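You operate a simulated robot arm through the tools that you are given. There is no shell and no other tool.

You are at the controls of a simulated robot arm. One attempt, no reset.

TASK
Run the teal-banded cup in the plate in under the lit lamp box.
Fine: lamp switch on, slide open, see the light, press One row once; then slide closed and lamp switch off.
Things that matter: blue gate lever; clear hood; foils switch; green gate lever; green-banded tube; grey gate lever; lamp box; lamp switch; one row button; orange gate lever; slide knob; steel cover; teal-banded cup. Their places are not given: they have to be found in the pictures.

It is judged by the outcome, as a careful person would: the job done as asked, and still so three seconds after it is handed in. It fails if anything else is knocked over, pushed out of place, dropped, spilled or broken.

THE ROBOT
A 6-joint arm with a two-finger gripper, fixed in place. Base frame: the origin is at the foot of the arm, x ahead of it, y to its left, z up. Readings come in m, degrees, newtons and seconds.
It reaches about 1.298 m from its shoulder. Its first joint turns from -149.0 to 149.0 degrees. Payload 1.57 kg.
Tool frame: the origin (TCP) lies between the finger pads and is the grasp point; the fingertips stand 0.021 m ahead of it; z points along the fingers, y is the line along which they close. The gripper opens to 0.07 m. The gripper's body begins 0.05 m behind the TCP.
Orientation is told as [roll, pitch, yaw] about the base's x, y, z axes, in that order, counted from this pose: with the fingers straight down and closing along the base's y, the tool's x points along the base's -x, its y along +y and its z along -z.

THE INTERFACE
- The arm moves only by the tool drive_tool. Its arguments are lists of equal length, an entry for each row: "turn": the turn, a rotation vector about the tool's x, y, z in degrees, a list of three; "linear": the shift along the tool's x, y, z in m, a list of three; "jaw": the opening in per cent of the stroke, from 0 (shut) to 100 (fully open). In form: {"turn": [[ax, ay, az], ...], "linear": [[x, y, z], ...], "jaw": [jaw, ...]}. A call has 1 to 20 rows; each row shifts and turns the commanded pose from where the row before left it, along the tool's axes as they then stand. Each row takes 0.2 s and may step no farther than 0.05 m and 8.6 degrees from the row before; otherwise, or with a gripper value out of range, the whole call is refused. A pose out of reach is approached as far as the arm can. The call stops where the force on the tool passes 50 N (or 10 N more than at its start, if that is more) or the arm is blocked; 0.2 s more then pass. Each finger halts on what it meets, pressing with about 29 N; the grip force reading is that of the motor and also rises with nothing between the fingers. The clock runs only during rows and for 0.2 s after the last one: add rows that do not move to give the fingers time. It gives the time, the measured TCP pose, the force on the tool (base axes), the opening and the grip force at its end, in the units of the frame above (readings bear some noise), with the torque about the TCP (base axes, N m) and any sound that the robot's microphone picked up.
- Cameras (640 x 400 px; columns grow to the right, rows downward): "scene" is fixed at [0.0438, 0.4961, 1.4835]; the picture's right is [-0.44, -0.90, 0.00], its down [-0.32, 0.16, -0.93] and it looks along [0.84, -0.41, -0.36] (base axes); focal length 322 px, centre (320, 200). "wrist" rides on the gripper at [0.079, 0.004, -0.081] in the tool frame; the picture's right is [-0.05, 1.00, 0.00], its down [-0.67, -0.04, -0.74] and it looks along [-0.74, -0.04, 0.67] (tool axes); focal length 256 px, centre (320, 200).
- camera(camera): a new picture of that camera. The clock stands still meanwhile.
- lift_body(by): slides the trunk up (or, below 0, down) by that many m; the arm rides with it, the base frame stays. It gives what a move gives, with no picture.
- locate(camera, pixels): for up to 12 pixels [column, row] of the newest picture of that camera ("zoom" is the newest enlarged one), the place [x, y, z] in the base frame of the surface seen there, good to about 0.002 m, but the place of the scene camera against the robot may be out by one fixed shift of up to 0.012 m in any direction. The clock stands still meanwhile.
- close_up(camera, box): a new picture of the part [left, top, right, bottom] of that camera's present view, enlarged. The clock stands still meanwhile.
- close_job(): hands the job in; it is judged then, once.

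Leave the gripper open and the arm clear of the work at the hand-in unless told otherwise.

The tools are called after "Request:" as a command line: name --argument value ..., lists and objects as JSON in quotes. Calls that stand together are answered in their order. drive_tool: Moves the arm, as the interface text tells. Its arguments: {"type":"object","properties":{"turn":{"type":"array","items":{"type":"array","items":{"type":"number"}}},"linear":{"type":"array","items":{"type":"array","items":{"type":"number"}}},"jaw":{"type":"array","items":{"type":"number"}}},"required":["turn","linear","jaw"]} The other tools are called the same way: lift_body (by) slides the trunk up or down; camera (camera) takes a picture; locate (camera, pixels) gives the place of the surface under pixels of a picture; close_up (camera, box) takes an enlarged picture of a part of a camera's view; close_job () hands the job in.

At the start:

```text
time: 0.0
tcp_pos: [0.6678, -0.3999, 1.1352]
ee_rot: [0.0, 0.0, 0.0]
contact_force: [-0.4, -0.4, 0.1]
moment: [0.03, 0.0, 0.01]
opening: 0.07
finger_force: 0.0
trunk travel left (down, up): [-0.818, 0.152]
```

scene: 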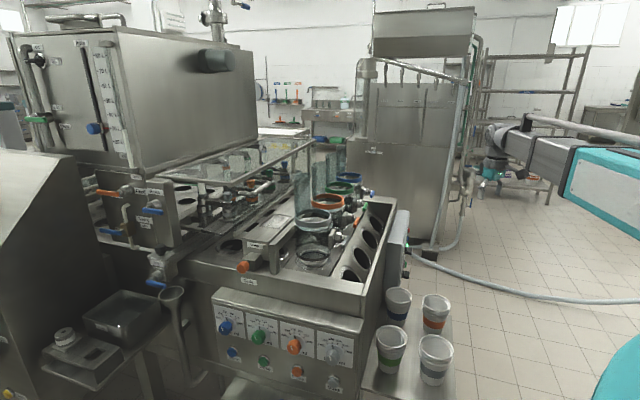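
wrist: 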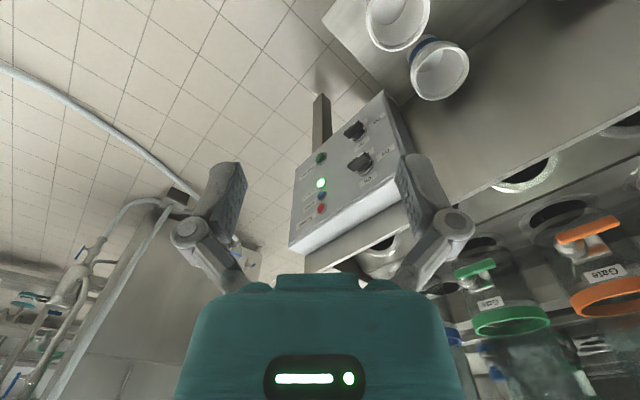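

I see a bench with a tank, gates with coloured levers, a control box with switches, and cups at the right. I will look closer at several parts of the scene first.

Request:
close_up --camera "scene" --box '[180, 140, 420, 290]'

Request:
close_up --camera "scene" --box '[180, 270, 400, 400]'

Request:
close_up --camera "scene" --box '[340, 220, 500, 400]'

Request:
close_up --camera "scene" --box '[0, 150, 220, 400]'

Request:
close_up --camera "wrist" --box '[270, 60, 470, 260]'

Request:
close_up --camera "wrist" --box '[400, 150, 640, 400]'

```text
2.67 times, centred on (300, 215) of scene
```

zoom: 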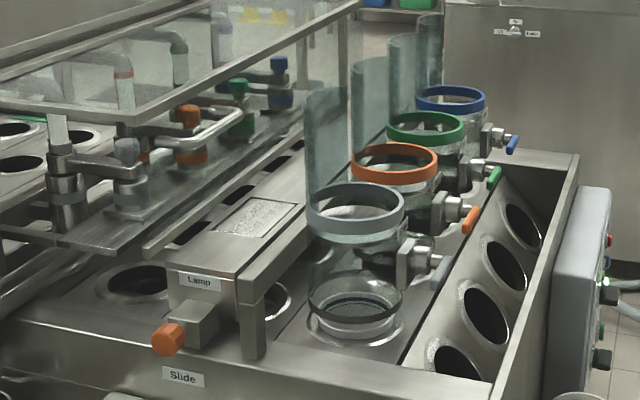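

```text
2.91 times, centred on (290, 335) of scene
```

zoom: 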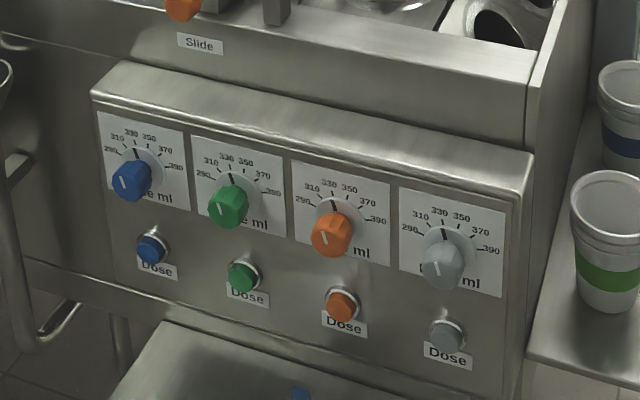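

```text
2.22 times, centred on (420, 310) of scene
```

zoom: 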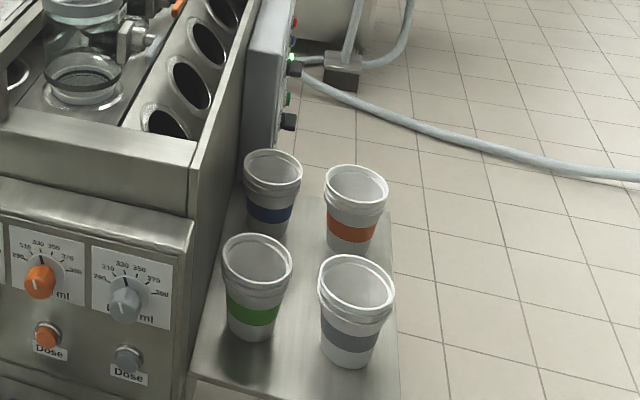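

```text
1.60 times, centred on (110, 275) of scene
```

zoom: 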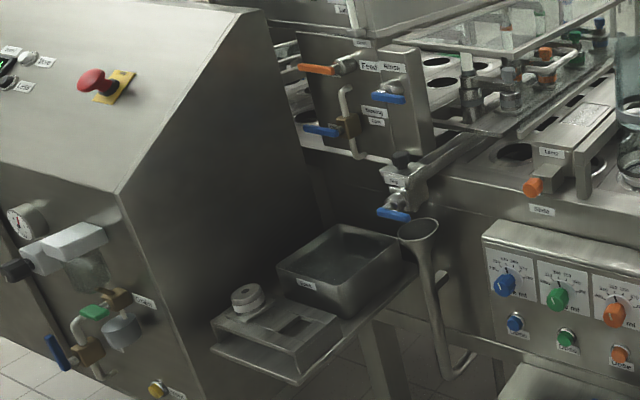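

```text
2.00 times, centred on (370, 160) of wrist
```

zoom: 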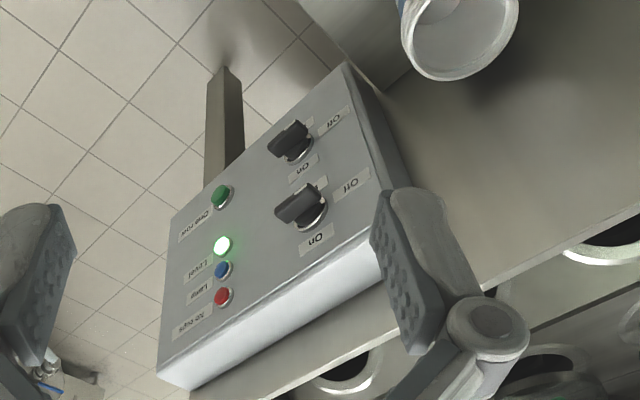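

```text
1.60 times, centred on (520, 275) of wrist
```

zoom: 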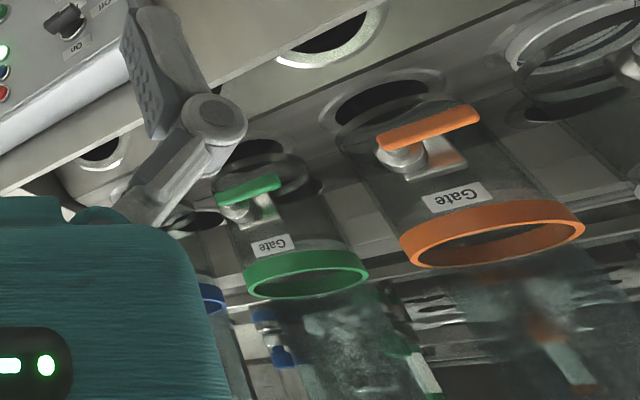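

I see a control box in the wrist picture (around 350,170) with two dark knobs, a green button and lights, and in the scene picture the Lamp box with an orange slide knob near (243,267). I'll locate these and look for the teal cup.

Request:
locate --camera "scene" --pixels '[[243, 267], [254, 247], [248, 281], [233, 245], [284, 258], [313, 255], [270, 230], [365, 270], [395, 245], [280, 300], [400, 300], [430, 345]]'

Request:
close_up --camera "scene" --box '[210, 190, 310, 290]'

Request:
close_up --camera "scene" --box '[160, 130, 300, 220]'

Request:
close_up --camera "scene" --box '[370, 200, 430, 290]'

Request:
close_up --camera "scene" --box '[90, 160, 240, 260]'

```text
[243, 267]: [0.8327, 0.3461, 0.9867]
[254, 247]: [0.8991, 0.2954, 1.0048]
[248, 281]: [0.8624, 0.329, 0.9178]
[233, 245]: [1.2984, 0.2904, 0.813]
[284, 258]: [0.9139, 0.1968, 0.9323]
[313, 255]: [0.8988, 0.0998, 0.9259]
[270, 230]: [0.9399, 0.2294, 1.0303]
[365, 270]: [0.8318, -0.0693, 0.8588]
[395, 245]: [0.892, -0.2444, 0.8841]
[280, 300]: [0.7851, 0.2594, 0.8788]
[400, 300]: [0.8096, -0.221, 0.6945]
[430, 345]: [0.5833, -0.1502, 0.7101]
```

```text
4.00 times, centred on (260, 240) of scene
```

zoom: 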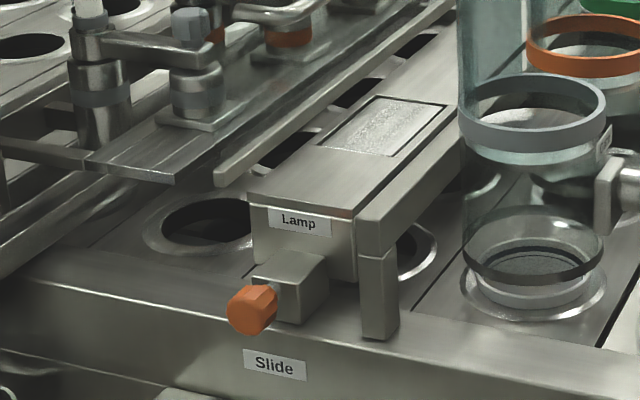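

```text
4.44 times, centred on (230, 175) of scene
```

zoom: 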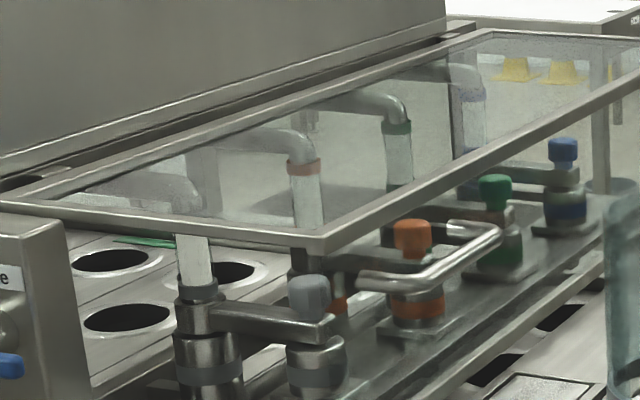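

```text
4.44 times, centred on (400, 245) of scene
```

zoom: 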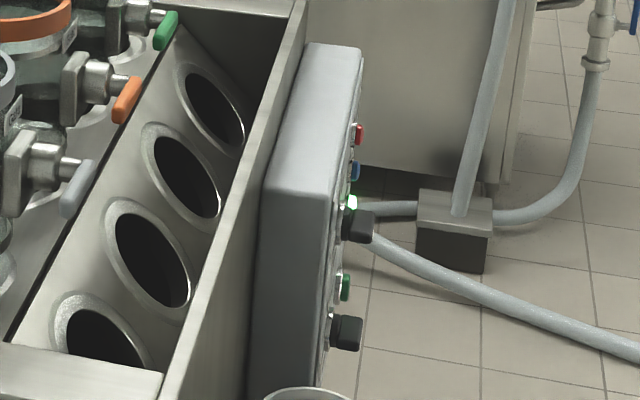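

```text
4.00 times, centred on (165, 210) of scene
```

zoom: 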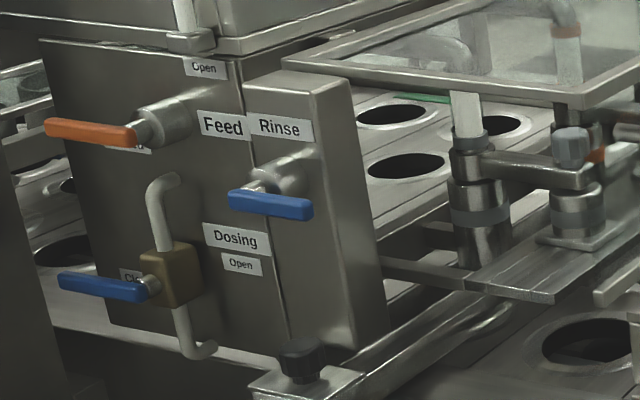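

Now the panel: I locate the two knobs (wrist zoom-equivalent pixels about (415?,...)) in the wrist picture: knobs at (355,130) and (360,162), green button (320,158), level light (321,183), blue lamp light (321,195), red (321,209).

Request:
close_up --camera "wrist" --box '[280, 90, 420, 260]'

Request:
locate --camera "wrist" --pixels '[[355, 130], [360, 162], [320, 157], [321, 183], [321, 195], [321, 209], [340, 190], [381, 100], [295, 245], [325, 240], [345, 150], [301, 168]]'

```text
2.35 times, centred on (350, 175) of wrist
```

zoom: 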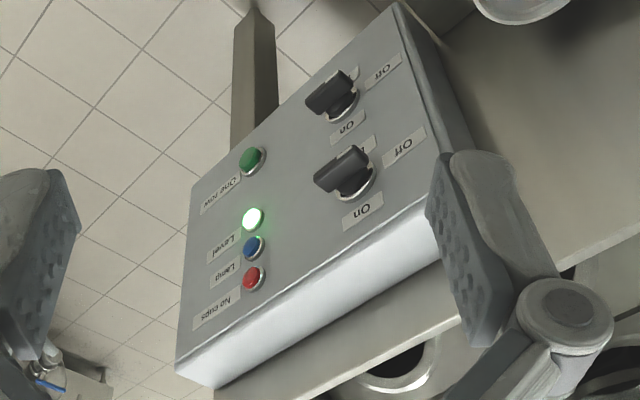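

```text
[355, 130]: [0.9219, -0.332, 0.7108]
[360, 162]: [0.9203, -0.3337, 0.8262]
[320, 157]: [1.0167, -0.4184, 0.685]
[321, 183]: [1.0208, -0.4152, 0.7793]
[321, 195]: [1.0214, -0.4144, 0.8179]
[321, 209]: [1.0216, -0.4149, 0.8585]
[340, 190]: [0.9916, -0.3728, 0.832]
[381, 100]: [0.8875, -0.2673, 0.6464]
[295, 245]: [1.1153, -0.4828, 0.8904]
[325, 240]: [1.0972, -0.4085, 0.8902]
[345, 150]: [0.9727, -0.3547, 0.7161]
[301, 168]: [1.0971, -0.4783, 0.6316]
```

The panel face is turned about 45° toward the robot (points run from (0.89,-0.27) to (1.10,-0.48)). I'll bring the wrist camera to face it, moving a bit back and down, yawing -47° about the tool axis.

Request:
drive_tool --turn '[[0, 0, 0], [0, 0, 0], [0, 0, 0], [0, 0, 0], [0, 0, 0], [0, 0, 0], [0, 0, -7.8], [0, 0, -7.8], [0, 0, -7.8], [0, 0, -7.8], [0, 0, -7.8], [0, 0, -7.8]]' --linear '[[-0.0195, -0.0267, 0.0242], [-0.0195, -0.0267, 0.0242], [-0.0195, -0.0267, 0.0242], [-0.0195, -0.0267, 0.0242], [-0.0195, -0.0267, 0.0242], [-0.0195, -0.0267, 0.0242], [0, 0, 0], [0, 0, 0], [0, 0, 0], [0, 0, 0], [0, 0, 0], [0, 0, 0]]' --jaw '[100, 100, 100, 100, 100, 100, 100, 100, 100, 100, 100, 100]'

Request:
camera --camera "wrist"

Request:
camera --camera "scene"

```text
time: 2.6
tcp_pos: [0.7864, -0.5585, 1.1363]
ee_rot: [0.0, 0.0, 47.0]
contact_force: [1.0, 0.3, 0.2]
moment: [0.04, -0.02, -0.01]
opening: 0.0698
finger_force: 0.1
out of reach, approached as far as the arm can: row 1, 2, 3, 4, 5, 6
trunk travel left (down, up): [-0.818, 0.152]
```

```text
taken
```

wrist: 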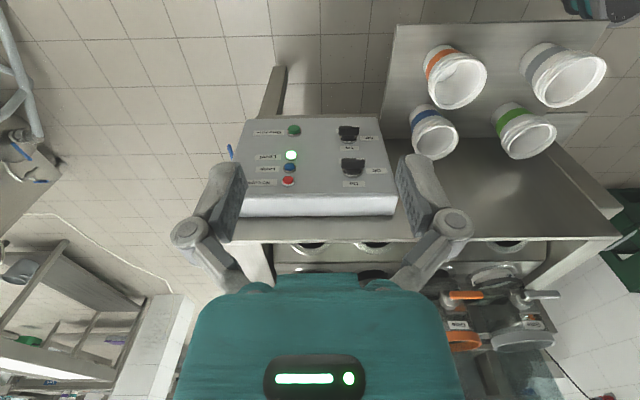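

```text
taken
```

scene: 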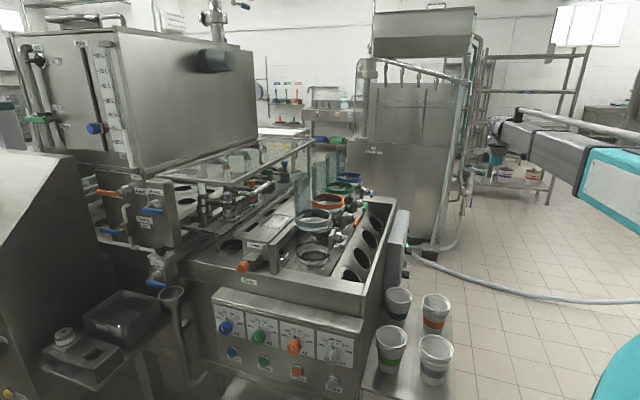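

The arm moved sideways but not lower (out of reach downward); lowering the trunk will do that. First I look closely at the panel (wrist, 230-400 x 110-220).

Request:
close_up --camera "wrist" --box '[230, 110, 400, 220]'

Request:
locate --camera "wrist" --pixels '[[349, 133], [352, 166], [293, 131], [291, 155], [289, 168], [288, 181], [320, 150], [248, 125], [383, 122], [395, 205], [245, 207], [330, 190]]'

```text
3.64 times, centred on (315, 165) of wrist
```

zoom: 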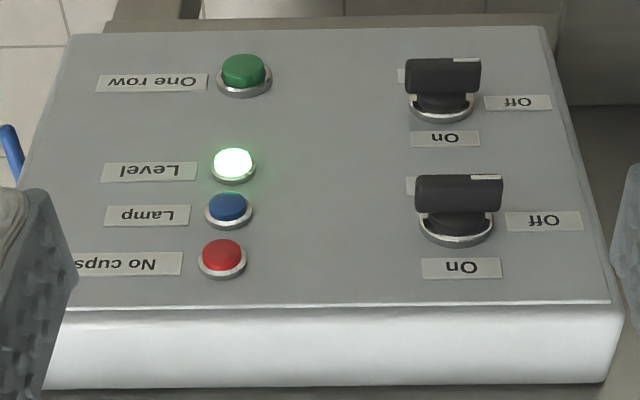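

```text
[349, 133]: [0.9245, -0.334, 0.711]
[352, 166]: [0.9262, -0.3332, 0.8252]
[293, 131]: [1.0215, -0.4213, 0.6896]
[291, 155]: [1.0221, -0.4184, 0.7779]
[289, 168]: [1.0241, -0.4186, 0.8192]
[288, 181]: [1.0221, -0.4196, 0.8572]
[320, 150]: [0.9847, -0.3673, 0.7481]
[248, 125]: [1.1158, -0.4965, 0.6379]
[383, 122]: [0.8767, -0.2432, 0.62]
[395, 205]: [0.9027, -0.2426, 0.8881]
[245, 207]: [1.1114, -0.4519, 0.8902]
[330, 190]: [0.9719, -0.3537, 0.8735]
```

Both knobs have their white mark toward "Off" (pictured upside-down). Their names are hidden behind the handles. I'll lower the trunk 0.2 m and tilt the camera up to see the labels below the handles.

Request:
lift_body --by -0.2

Request:
camera --camera "scene"

Request:
camera --camera "wrist"

```text
time: 4.8
tcp_pos: [0.7853, -0.5596, 0.9367]
ee_rot: [-0.1, -0.2, 46.9]
contact_force: [0.1, 0.0, 0.3]
moment: [-0.03, -0.02, 0.02]
opening: 0.0701
finger_force: 0.1
trunk travel left (down, up): [-0.618, 0.352]
```

```text
taken
```

scene: 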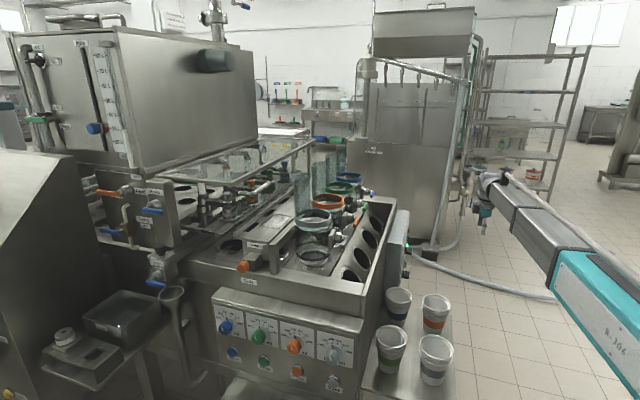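

```text
taken
```

wrist: 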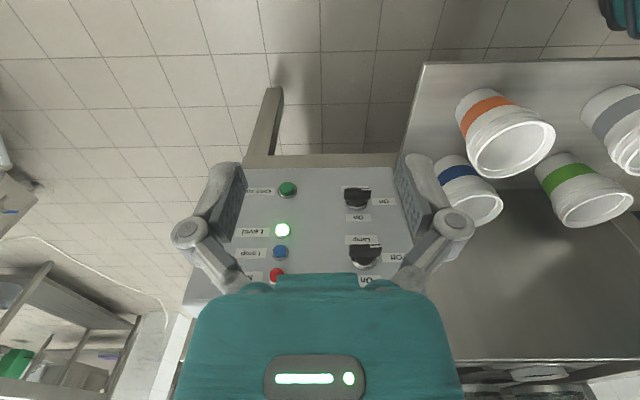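

Now a label shows under the upper knob. I zoom in on it (340-410, 180-290).

Request:
close_up --camera "wrist" --box '[230, 170, 430, 295]'

Request:
close_up --camera "scene" --box '[440, 150, 640, 400]'

Request:
locate --camera "wrist" --pixels '[[365, 255], [379, 250], [352, 249], [357, 198], [288, 189], [282, 230], [280, 252], [502, 150], [480, 205], [425, 65], [330, 240], [345, 270]]'

```text
3.20 times, centred on (330, 232) of wrist
```

zoom: 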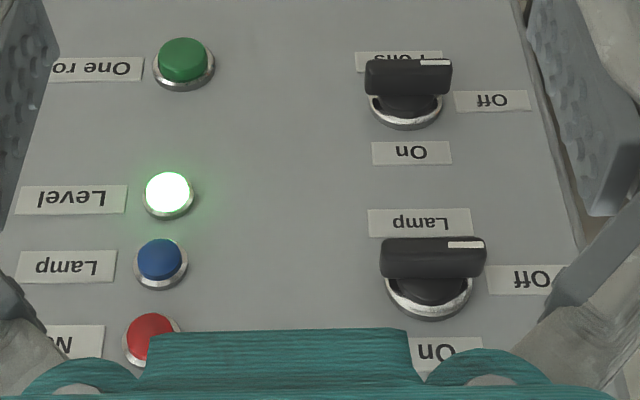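

```text
1.60 times, centred on (540, 275) of scene
```

zoom: 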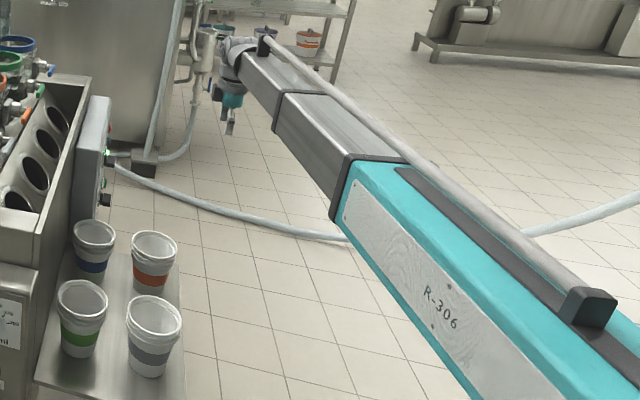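

```text
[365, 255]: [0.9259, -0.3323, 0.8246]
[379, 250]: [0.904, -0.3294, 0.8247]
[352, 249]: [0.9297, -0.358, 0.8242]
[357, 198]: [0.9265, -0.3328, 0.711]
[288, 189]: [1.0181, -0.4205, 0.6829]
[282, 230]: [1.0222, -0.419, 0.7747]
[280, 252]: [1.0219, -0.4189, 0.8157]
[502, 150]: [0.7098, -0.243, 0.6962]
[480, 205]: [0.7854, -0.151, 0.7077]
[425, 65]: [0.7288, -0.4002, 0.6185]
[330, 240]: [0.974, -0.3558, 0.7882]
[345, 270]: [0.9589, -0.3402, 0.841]
```

The upper knob is labelled "Lamp", the lower one "Foils" (leave it alone). Panel face is the vertical plane x+y≈0.6185, so the tool must point along (0.707,0.707,0). I tilt the tool forward to horizontal in place, well clear (0.26 m from panel).

Request:
drive_tool --turn '[[0, 0, 1.9], [0, -8.18, 0], [0, -8.18, 0], [0, -8.18, 0], [0, -8.18, 0], [0, -8.18, 0], [0, -8.18, 0], [0, -8.18, 0], [0, -8.18, 0], [0, -8.18, 0], [0, -8.18, 0], [0, -8.18, 0], [0, 0, 0]]' --linear '[[0, 0, 0], [0, 0, 0], [0, 0, 0], [0, 0, 0], [0, 0, 0], [0, 0, 0], [0, 0, 0], [0, 0, 0], [0, 0, 0], [0, 0, 0], [0, 0, 0], [0, 0, 0], [0, 0, 0]]' --jaw '[100, 100, 100, 100, 100, 100, 100, 100, 100, 100, 100, 100, 100]'

Request:
camera --camera "wrist"

Request:
camera --camera "scene"

```text
time: 7.6
tcp_pos: [0.7848, -0.5588, 1.1228]
ee_rot: [149.6, -89.9, -104.7]
contact_force: [-0.3, -0.1, 0.1]
moment: [0.01, 0.02, 0.01]
opening: 0.0699
finger_force: 0.1
out of reach, approached as far as the arm can: row 3, 4, 5, 6, 7, 8, 9, 10, 11, 12
trunk travel left (down, up): [-0.618, 0.352]
```

```text
taken
```

wrist: 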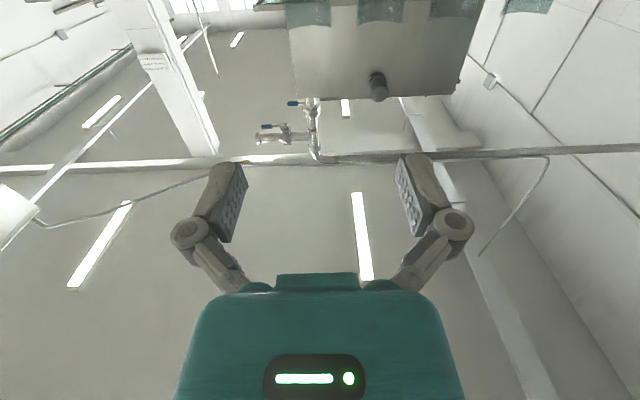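

```text
taken
```

scene: 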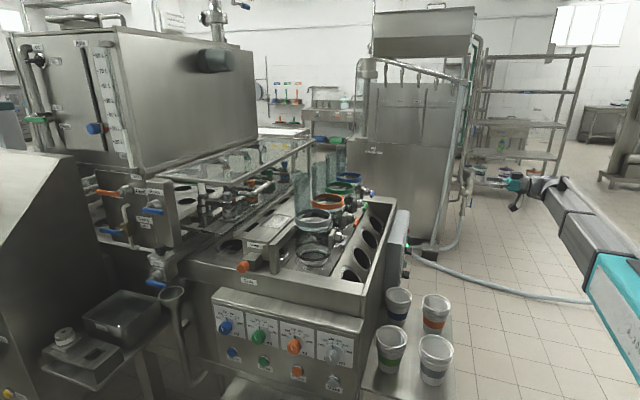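

With the tool horizontal the arm can't go lower by itself, so the trunk must do the height. I first roll the tool -90° about its axis so the fingers close vertically, then lower the trunk 0.3 m.

Request:
drive_tool --turn '[[0, 0, -8.18], [0, 0, -8.18], [0, 0, -8.18], [0, 0, -8.18], [0, 0, -8.18], [0, 0, -8.18], [0, 0, -8.18], [0, 0, -8.18], [0, 0, -8.18], [0, 0, -8.18], [0, 0, -8.18], [0, 0, 0]]' --linear '[[0, 0, 0], [0, 0, 0], [0, 0, 0], [0, 0, 0], [0, 0, 0], [0, 0, 0], [0, 0, 0], [0, 0, 0], [0, 0, 0], [0, 0, 0], [0, 0, 0], [0, 0, 0]]' --jaw '[100, 100, 100, 100, 100, 100, 100, 100, 100, 100, 100, 100]'

Request:
lift_body --by -0.3

Request:
camera --camera "wrist"

Request:
camera --camera "scene"

```text
time: 10.2
tcp_pos: [0.7852, -0.5601, 1.1215]
ee_rot: [-90.1, -7.5, 134.9]
contact_force: [-0.1, -0.6, -0.7]
moment: [0.02, -0.01, -0.05]
opening: 0.07
finger_force: 0.1
out of reach, approached as far as the arm can: row 11
trunk travel left (down, up): [-0.618, 0.352]
```

```text
time: 13.2
tcp_pos: [0.786, -0.5598, 0.8219]
ee_rot: [-90.1, -7.5, 134.9]
contact_force: [-1.1, 0.2, -0.2]
moment: [0.01, -0.03, -0.01]
opening: 0.07
finger_force: 0.2
trunk travel left (down, up): [-0.318, 0.652]
```

```text
taken
```

wrist: 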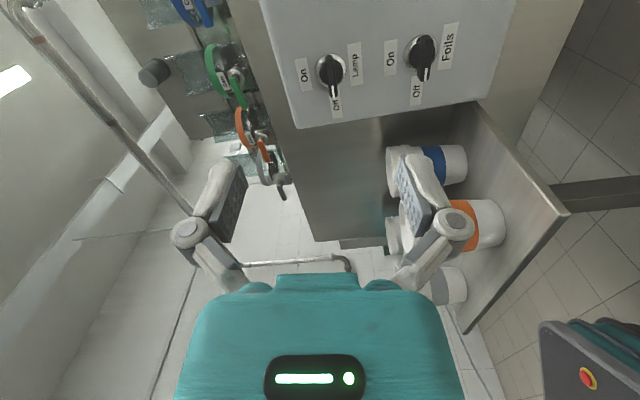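

```text
taken
```

scene: 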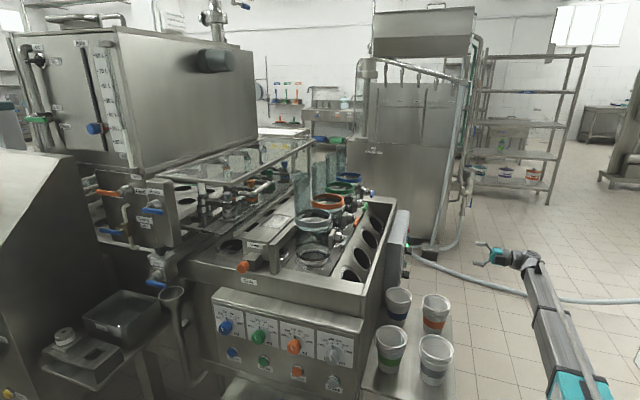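

The roll stopped at -82.5° (row 11 out of reach). The Lamp knob is at (330,70) in the wrist picture with handle pointing to Off. I zoom and locate it.

Request:
close_up --camera "wrist" --box '[270, 10, 480, 130]'

Request:
locate --camera "wrist" --pixels '[[330, 66], [335, 88], [323, 66], [329, 80], [337, 80], [335, 96], [325, 55], [341, 66], [420, 40], [424, 75], [415, 15], [350, 20]]'

```text
3.05 times, centred on (375, 70) of wrist
```

zoom: 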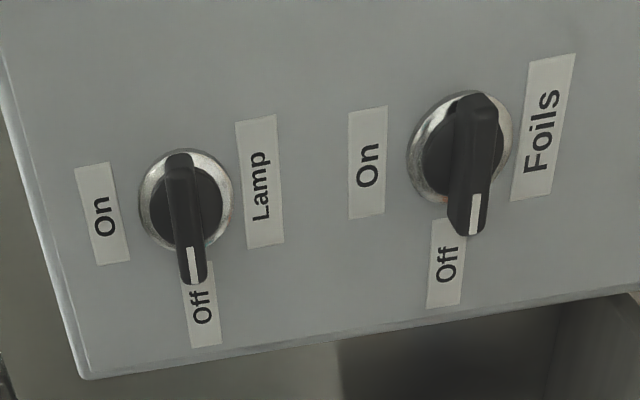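

```text
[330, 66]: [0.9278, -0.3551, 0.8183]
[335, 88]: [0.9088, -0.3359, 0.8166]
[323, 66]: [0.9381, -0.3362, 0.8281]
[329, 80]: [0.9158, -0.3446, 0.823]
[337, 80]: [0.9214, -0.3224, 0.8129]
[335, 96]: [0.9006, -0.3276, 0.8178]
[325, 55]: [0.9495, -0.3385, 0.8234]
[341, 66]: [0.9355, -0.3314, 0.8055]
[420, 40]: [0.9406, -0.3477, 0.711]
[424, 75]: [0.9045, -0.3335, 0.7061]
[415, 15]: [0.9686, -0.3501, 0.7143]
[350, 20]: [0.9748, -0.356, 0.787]
```

I refine the knob axis using the metal ring's edges in the zoom picture: left (143,205), right (231,195), top (180,150), handle tip (195,283), handle top (178,157).

Request:
close_up --camera "wrist" --box '[300, 35, 370, 115]'

```text
5.00 times, centred on (335, 75) of wrist
```

zoom: 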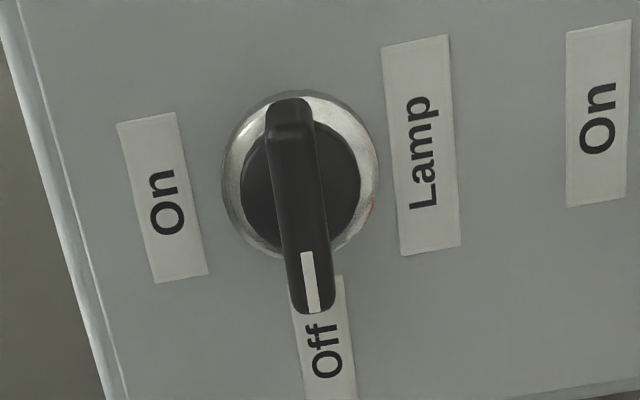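

Request:
locate --camera "zoom" --pixels '[[230, 180], [374, 175], [340, 103], [285, 106], [290, 140], [305, 300], [325, 300], [292, 300], [310, 150], [270, 150], [300, 220], [248, 240]]'

```text
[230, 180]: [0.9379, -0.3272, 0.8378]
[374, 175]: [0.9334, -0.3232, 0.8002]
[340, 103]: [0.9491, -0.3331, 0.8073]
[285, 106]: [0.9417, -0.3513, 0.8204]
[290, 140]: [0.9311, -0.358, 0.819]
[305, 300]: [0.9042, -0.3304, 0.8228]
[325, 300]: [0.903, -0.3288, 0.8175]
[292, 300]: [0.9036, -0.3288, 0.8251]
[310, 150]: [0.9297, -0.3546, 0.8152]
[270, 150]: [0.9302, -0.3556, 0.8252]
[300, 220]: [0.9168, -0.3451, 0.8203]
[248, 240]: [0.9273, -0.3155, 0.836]
```

Knob axis: s=(x−y)/√2≈0.890, z≈0.8195, handle front at depth d=(x+y)/√2≈0.405. I move to the axis at a stand-off (d≈0.30) and try small extra roll steps to reach -90°.

Request:
drive_tool --turn '[[0, 0, 0], [0, 0, 0], [0, 0, 0], [0, 0, 0], [0, 0, 0], [0, 0, -2.5], [0, 0, -2.5], [0, 0, -2.5], [0, 0, 0]]' --linear '[[-0.0305, 0.004, 0], [-0.0305, 0.004, 0], [0, 0, 0.045], [0, 0, 0.045], [0, 0, 0.045], [0, 0, 0], [0, 0, 0], [0, 0, 0], [0, 0, 0]]' --jaw '[100, 100, 100, 100, 100, 100, 100, 100, 100]'

Request:
camera --camera "wrist"

Request:
camera --camera "scene"

```text
time: 15.2
tcp_pos: [0.8376, -0.4204, 0.8226]
ee_rot: [-89.9, -7.5, 134.8]
contact_force: [0.0, 0.5, 0.3]
moment: [0.02, 0.0, -0.02]
opening: 0.0697
finger_force: 0.2
out of reach, approached as far as the arm can: row 7
trunk travel left (down, up): [-0.318, 0.652]
```

```text
taken
```

wrist: 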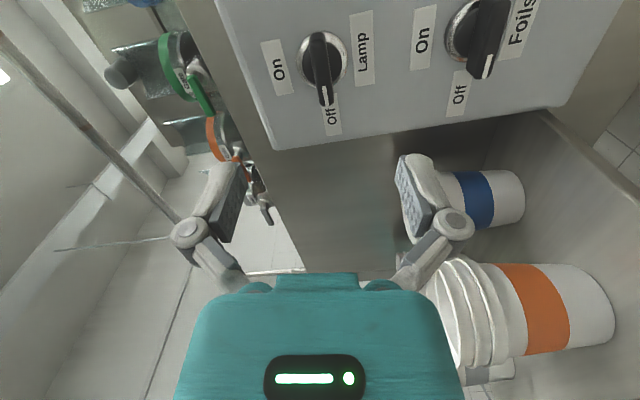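

```text
taken
```

scene: 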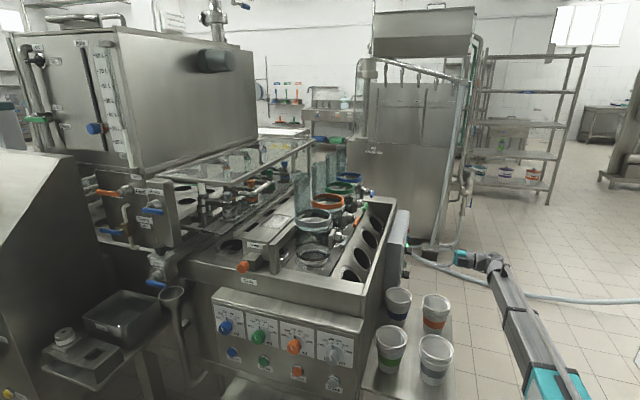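

Roll stays at -82.5° — 7.5° from level, fine for gripping the bar (it leans toward On). TCP is on the axis at d≈0.295. I advance 0.104 m and then close on the handle.

Request:
drive_tool --turn '[[0, 0, 0], [0, 0, 0], [0, 0, 0], [0, 0, 0], [0, 0, 0], [0, 0, 0]]' --linear '[[0, 0.0025, 0.03], [0, 0, 0.03], [0, 0, 0.02], [0, 0, 0.014], [0, 0, 0.01], [0, 0, 0]]' --jaw '[100, 100, 100, 100, 100, 100]'

Request:
camera --camera "wrist"

```text
time: 16.6
tcp_pos: [0.9114, -0.347, 0.8209]
ee_rot: [-89.7, -7.4, 134.7]
contact_force: [0.8, 0.8, -0.5]
moment: [-0.01, 0.02, -0.01]
opening: 0.07
finger_force: 0.0
trunk travel left (down, up): [-0.318, 0.652]
```

```text
taken
```

wrist: 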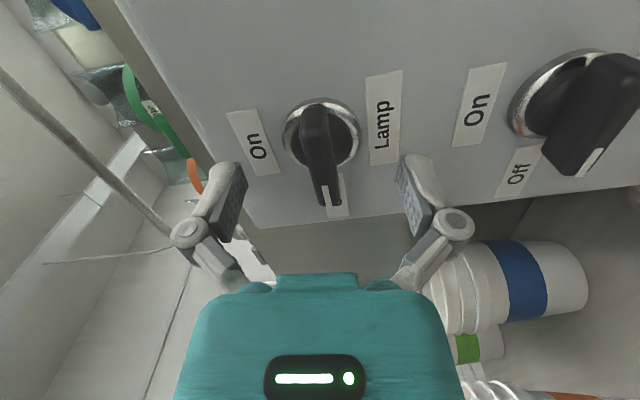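

TCP is at the knob (d≈0.399, s≈0.890, z≈0.821), handle between the fingers. Closing the jaw.

Request:
drive_tool --turn '[[0, 0, 0], [0, 0, 0], [0, 0, 0], [0, 0, 0], [0, 0, 0], [0, 0, 0]]' --linear '[[0, 0, 0], [0, 0, 0], [0, 0, 0], [0, 0, 0], [0, 0, 0], [0, 0, 0]]' --jaw '[60, 30, 10, 10, 10, 10]'

Request:
camera --camera "wrist"

```text
time: 18.0
tcp_pos: [0.9122, -0.3467, 0.8199]
ee_rot: [-89.5, -7.5, 134.9]
contact_force: [-5.5, 2.4, -10.7]
moment: [-0.18, 0.17, -0.2]
opening: 0.0119
finger_force: 31.9
trunk travel left (down, up): [-0.318, 0.652]
```

```text
taken
```

wrist: 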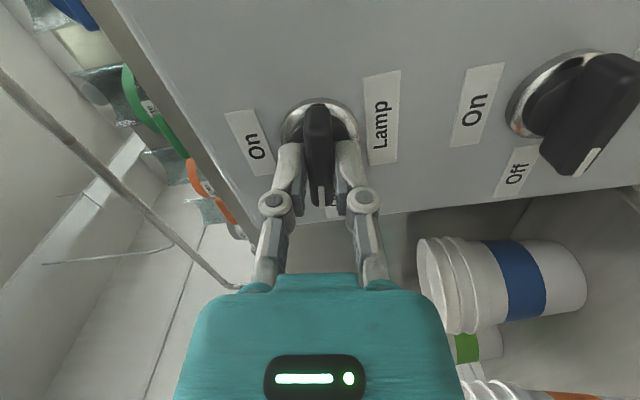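

The handle is gripped (opening 0.0119 m). Now I turn clockwise (positive about the tool axis) by about 83°.

Request:
drive_tool --turn '[[0, 0, 8.3], [0, 0, 8.3], [0, 0, 8.3], [0, 0, 8.3], [0, 0, 8.3], [0, 0, 8.3], [0, 0, 8.3], [0, 0, 8.3], [0, 0, 8.3], [0, 0, 8.3]]' --linear '[[0, 0, 0], [0, 0, 0], [0, 0, 0], [0, 0, 0], [0, 0, 0], [0, 0, 0], [0, 0, 0], [0, 0, 0], [0, 0, 0], [0, 0, 0]]' --jaw '[10, 10, 10, 10, 10, 10, 10, 10, 10, 10]'

Request:
camera --camera "wrist"

Request:
camera --camera "scene"

```text
time: 20.2
tcp_pos: [0.9112, -0.3475, 0.8209]
ee_rot: [-80.0, -88.2, 124.8]
contact_force: [-12.3, 4.7, -23.6]
moment: [-0.31, 0.32, 0.24]
opening: 0.012
finger_force: 31.9
trunk travel left (down, up): [-0.318, 0.652]
```

```text
taken
```

wrist: 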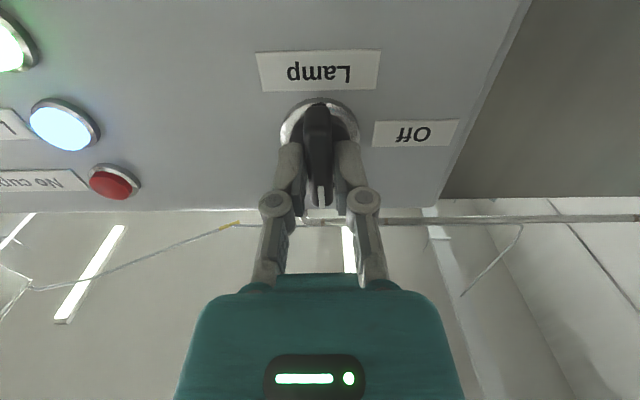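

```text
taken
```

scene: 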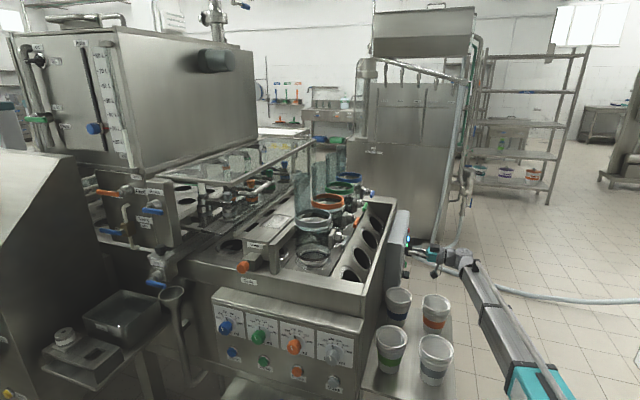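

The blue "Lamp" indicator now glows. I open the jaw and retreat along the tool axis.

Request:
drive_tool --turn '[[0, 0, 0], [0, 0, 0], [0, 0, 0], [0, 0, 0], [0, 0, 0], [0, 0, 0], [0, 0, 0], [0, 0, 0]]' --linear '[[0, 0, 0], [0, 0, 0], [0, 0, 0], [0, 0, -0.02], [0, 0, -0.04], [0, 0, -0.04], [0, 0, -0.04], [0, 0, -0.04]]' --jaw '[60, 80, 100, 100, 100, 100, 100, 100]'

Request:
camera --camera "wrist"

Request:
close_up --camera "scene" --box '[210, 180, 430, 300]'

```text
time: 22.0
tcp_pos: [0.7851, -0.4721, 0.8224]
ee_rot: [-94.7, -88.0, 139.7]
contact_force: [-0.6, 0.3, 0.4]
moment: [-0.01, 0.02, 0.03]
opening: 0.0701
finger_force: 0.0
out of reach, approached as far as the arm can: row 6
trunk travel left (down, up): [-0.318, 0.652]
```

```text
taken
```

wrist: 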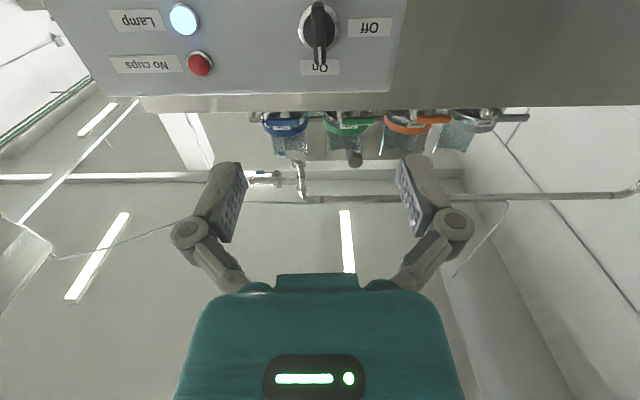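

```text
2.91 times, centred on (320, 240) of scene
```

zoom: 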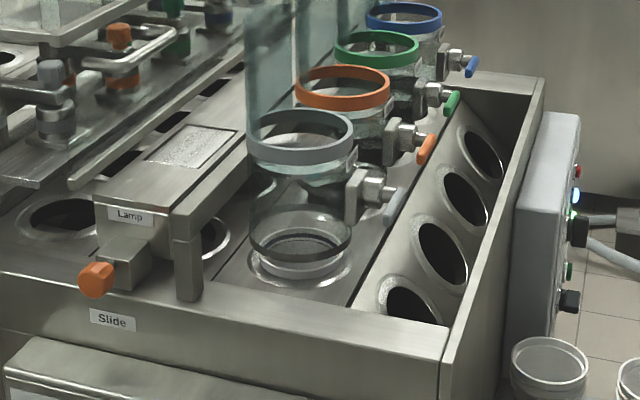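

Lamp indicator lit. Next the slide knob, orange at scene (243,267). I measure heights of things near the path: tubes, hood rail, lamp box.

Request:
camera --camera "scene"

Request:
locate --camera "scene" --pixels '[[314, 216], [300, 182], [327, 201], [312, 148], [241, 267], [250, 262], [276, 275], [255, 232], [240, 180], [172, 294], [222, 325], [385, 200]]'

Request:
close_up --camera "scene" --box '[225, 230, 305, 290]'

```text
taken
```

scene: 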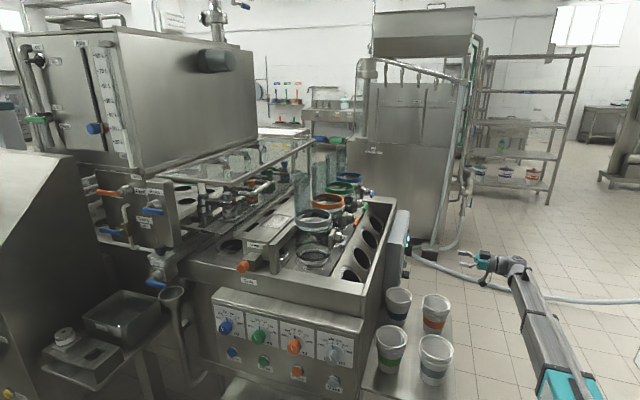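

```text
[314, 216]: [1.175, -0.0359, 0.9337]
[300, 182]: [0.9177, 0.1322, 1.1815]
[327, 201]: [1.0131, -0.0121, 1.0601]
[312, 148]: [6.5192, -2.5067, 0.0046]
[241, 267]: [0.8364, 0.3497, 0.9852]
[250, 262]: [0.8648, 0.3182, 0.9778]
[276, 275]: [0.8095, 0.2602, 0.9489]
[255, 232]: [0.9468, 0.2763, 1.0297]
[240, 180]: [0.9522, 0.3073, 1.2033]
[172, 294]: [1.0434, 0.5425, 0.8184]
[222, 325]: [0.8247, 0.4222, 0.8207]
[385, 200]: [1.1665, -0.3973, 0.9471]
```

```text
6.67 times, centred on (265, 260) of scene
```

zoom: 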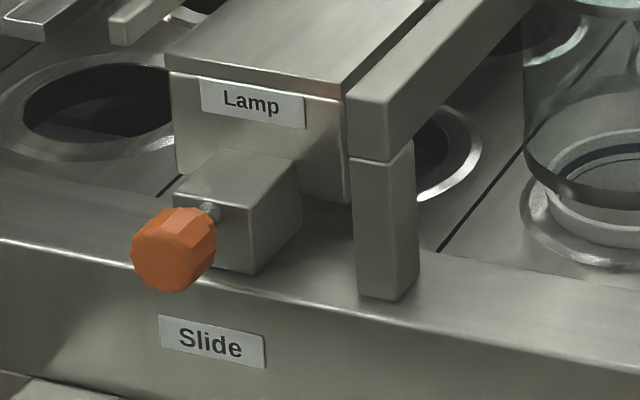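

The knob head sits near (0.833,0.348,0.985); surrounding tubes and hood top out near z≈1.2. I raise the trunk 0.45 m, then turn the tool to point down again.

Request:
lift_body --by 0.45

Request:
drive_tool --turn '[[0, 8.0, 0], [0, 8.0, 0], [0, 8.0, 0], [0, 8.0, 0], [0, 8.0, 0], [0, 8.0, 0], [0, 8.0, 0], [0, 8.0, 0], [0, 8.0, 0], [0, 8.0, 0], [0, 8.0, 0]]' --linear '[[0, 0, 0], [0, 0, 0], [0, 0, 0], [0, 0, 0], [0, 0, 0], [0, 0, 0], [0, 0, 0], [0, 0, 0], [0, 0, 0], [0, 0, 0], [0, 0, 0]]' --jaw '[100, 100, 100, 100, 100, 100, 100, 100, 100, 100, 100]'

Request:
camera --camera "scene"

Request:
camera --camera "wrist"

```text
refused: 0.45 is not a number from -0.4 to 0.4
```

```text
time: 24.4
tcp_pos: [0.7853, -0.4729, 0.6369]
ee_rot: [-2.1, -2.0, 45.0]
contact_force: [0.2, -1.1, 1.3]
moment: [0.03, -0.01, -0.02]
opening: 0.07
finger_force: 0.0
out of reach, approached as far as the arm can: row 1, 2, 3, 4, 5, 6, 7, 8, 9, 10
trunk travel left (down, up): [-0.318, 0.652]
```

```text
taken
```

scene: 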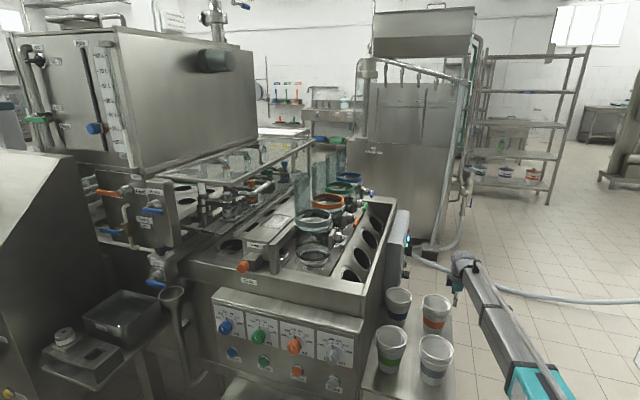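

```text
taken
```

wrist: 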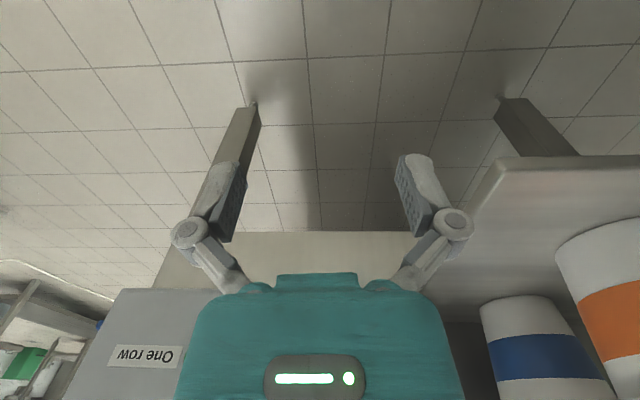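

The lift was refused (max 0.4 per call), while the turn was carried out; nothing was touched (forces ~0). It shows that the wrist keeps a fixed height over the trunk, so height comes from the trunk. I now lift in two steps.

Request:
lift_body --by 0.4

```text
time: 28.2
tcp_pos: [0.7845, -0.4717, 1.0357]
ee_rot: [-1.9, -2.1, 45.0]
contact_force: [-0.1, 0.4, 0.4]
moment: [0.0, 0.0, -0.01]
opening: 0.0703
finger_force: 0.0
trunk travel left (down, up): [-0.718, 0.252]
```

Request:
lift_body --by 0.24

Request:
camera --camera "scene"

Request:
camera --camera "wrist"

```text
time: 30.7
tcp_pos: [0.7845, -0.4731, 1.2768]
ee_rot: [-1.8, -2.1, 45.1]
contact_force: [-0.2, -0.4, -0.4]
moment: [-0.05, 0.01, -0.04]
opening: 0.07
finger_force: 0.1
trunk travel left (down, up): [-0.958, 0.012]
```

```text
taken
```

scene: 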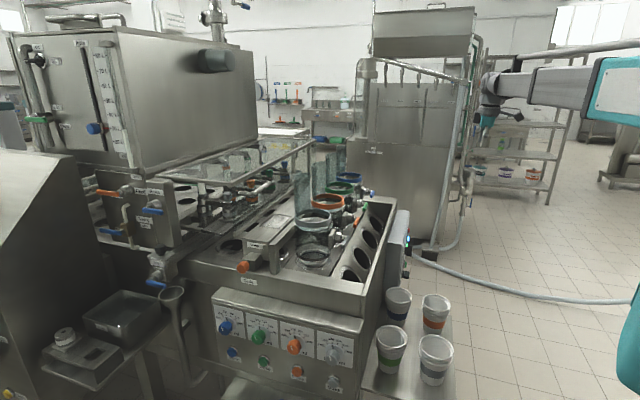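

```text
taken
```

wrist: 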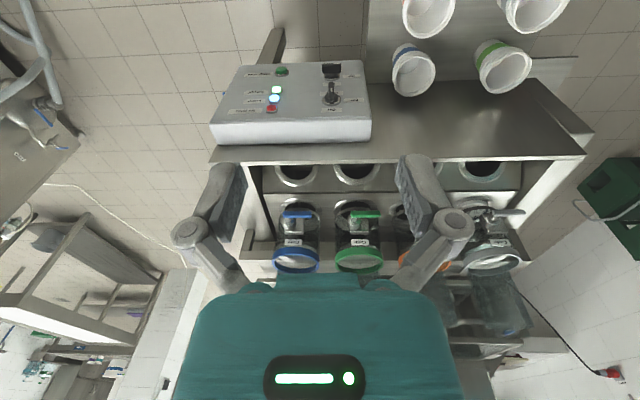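

At z≈1.277, above the tubes (~1.2). I now sweep left in a straight line toward (0.70, 0.30), first half.

Request:
drive_tool --turn '[[0, 0, 0], [0, 0, 0], [0, 0, 0], [0, 0, 0], [0, 0, 0], [0, 0, 0], [0, 0, 0], [0, 0, 0], [0, 0, 0], [0, 0, 0]]' --linear '[[-0.0243, 0.0304, 0], [-0.0243, 0.0304, 0], [-0.0243, 0.0304, 0], [-0.0243, 0.0304, 0], [-0.0243, 0.0304, 0], [-0.0243, 0.0304, 0], [-0.0243, 0.0304, 0], [-0.0243, 0.0304, 0], [-0.0243, 0.0304, 0], [-0.0243, 0.0304, 0]]' --jaw '[100, 100, 100, 100, 100, 100, 100, 100, 100, 100]'

Request:
camera --camera "scene"

Request:
camera --camera "wrist"

```text
time: 32.9
tcp_pos: [0.7398, -0.0855, 1.2759]
ee_rot: [-2.0, -2.1, 44.9]
contact_force: [0.3, 0.2, -0.8]
moment: [-0.02, -0.01, 0.01]
opening: 0.07
finger_force: 0.2
trunk travel left (down, up): [-0.958, 0.012]
```

```text
taken
```

scene: 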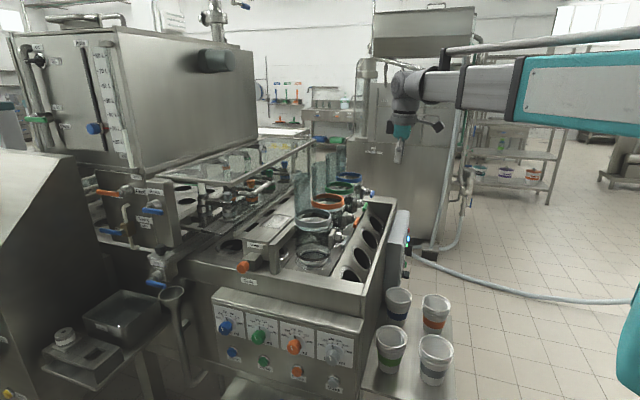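

```text
taken
```

wrist: 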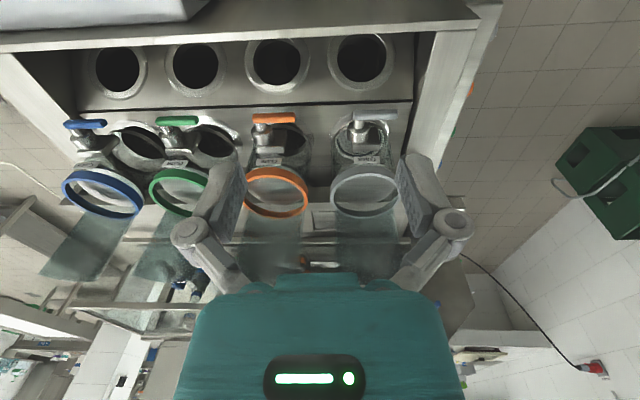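

I see the four tubes and gate levers from above. I zoom in on them to look for the teal-banded cup.

Request:
close_up --camera "wrist" --box '[50, 90, 250, 220]'

Request:
close_up --camera "wrist" --box '[230, 90, 430, 220]'

Request:
close_up --camera "wrist" --box '[40, 200, 280, 360]'

```text
3.08 times, centred on (150, 155) of wrist
```

zoom: 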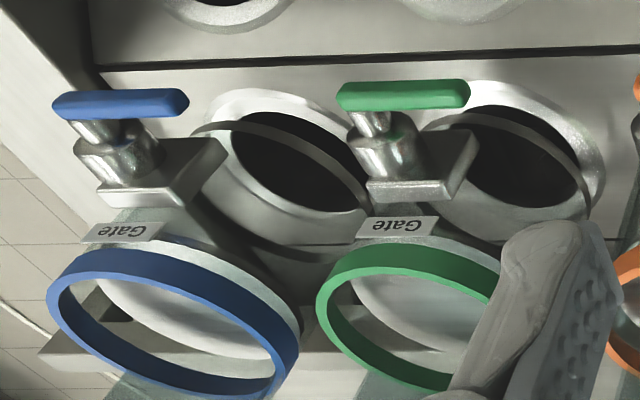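

```text
3.08 times, centred on (330, 155) of wrist
```

zoom: 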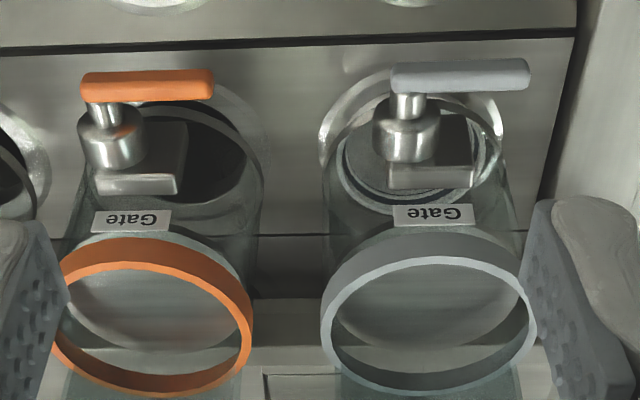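

```text
2.50 times, centred on (160, 280) of wrist
```

zoom: 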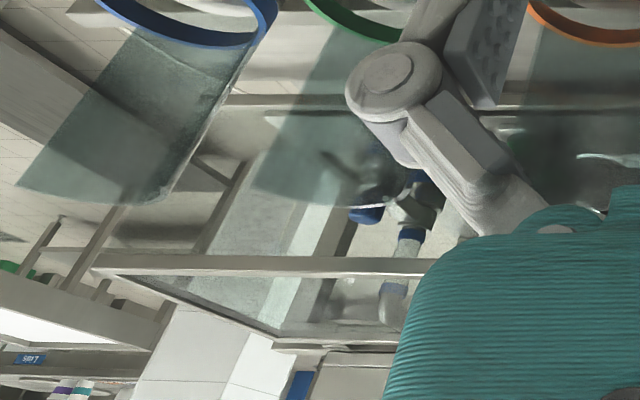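

The front hole (under the grey gate tube) holds a cup in the plate, the others are empty holes. I continue the sweep to about (0.70,0.30).

Request:
drive_tool --turn '[[0, 0, 0], [0, 0, 0], [0, 0, 0], [0, 0, 0], [0, 0, 0], [0, 0, 0], [0, 0, 0], [0, 0, 0], [0, 0, 0], [0, 0, 0]]' --linear '[[-0.0243, 0.0304, 0], [-0.0243, 0.0304, 0], [-0.0243, 0.0304, 0], [-0.0243, 0.0304, 0], [-0.0243, 0.0304, 0], [-0.0243, 0.0304, 0], [-0.0243, 0.0304, 0], [-0.0243, 0.0304, 0], [-0.0243, 0.0304, 0], [-0.0243, 0.0304, 0]]' --jaw '[100, 100, 100, 100, 100, 100, 100, 100, 100, 100]'

Request:
camera --camera "scene"

Request:
camera --camera "wrist"

```text
time: 35.1
tcp_pos: [0.696, 0.3047, 1.2749]
ee_rot: [-2.0, -2.0, 44.9]
contact_force: [-0.1, 0.5, 0.3]
moment: [0.01, -0.02, 0.01]
opening: 0.0698
finger_force: 0.1
out of reach, approached as far as the arm can: row 7
trunk travel left (down, up): [-0.958, 0.012]
```

```text
taken
```

scene: 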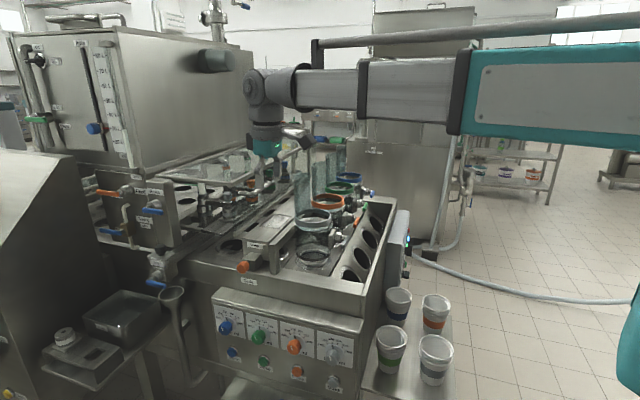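

```text
taken
```

wrist: 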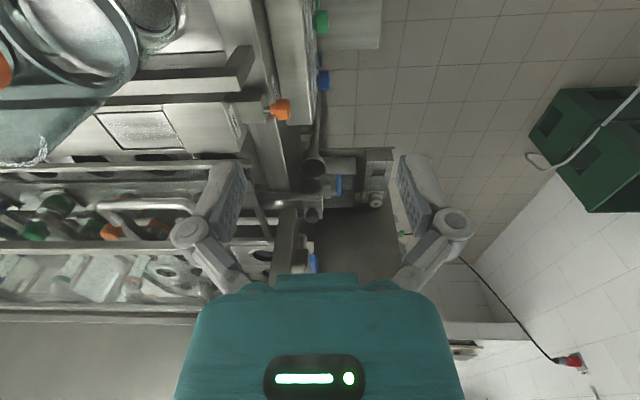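

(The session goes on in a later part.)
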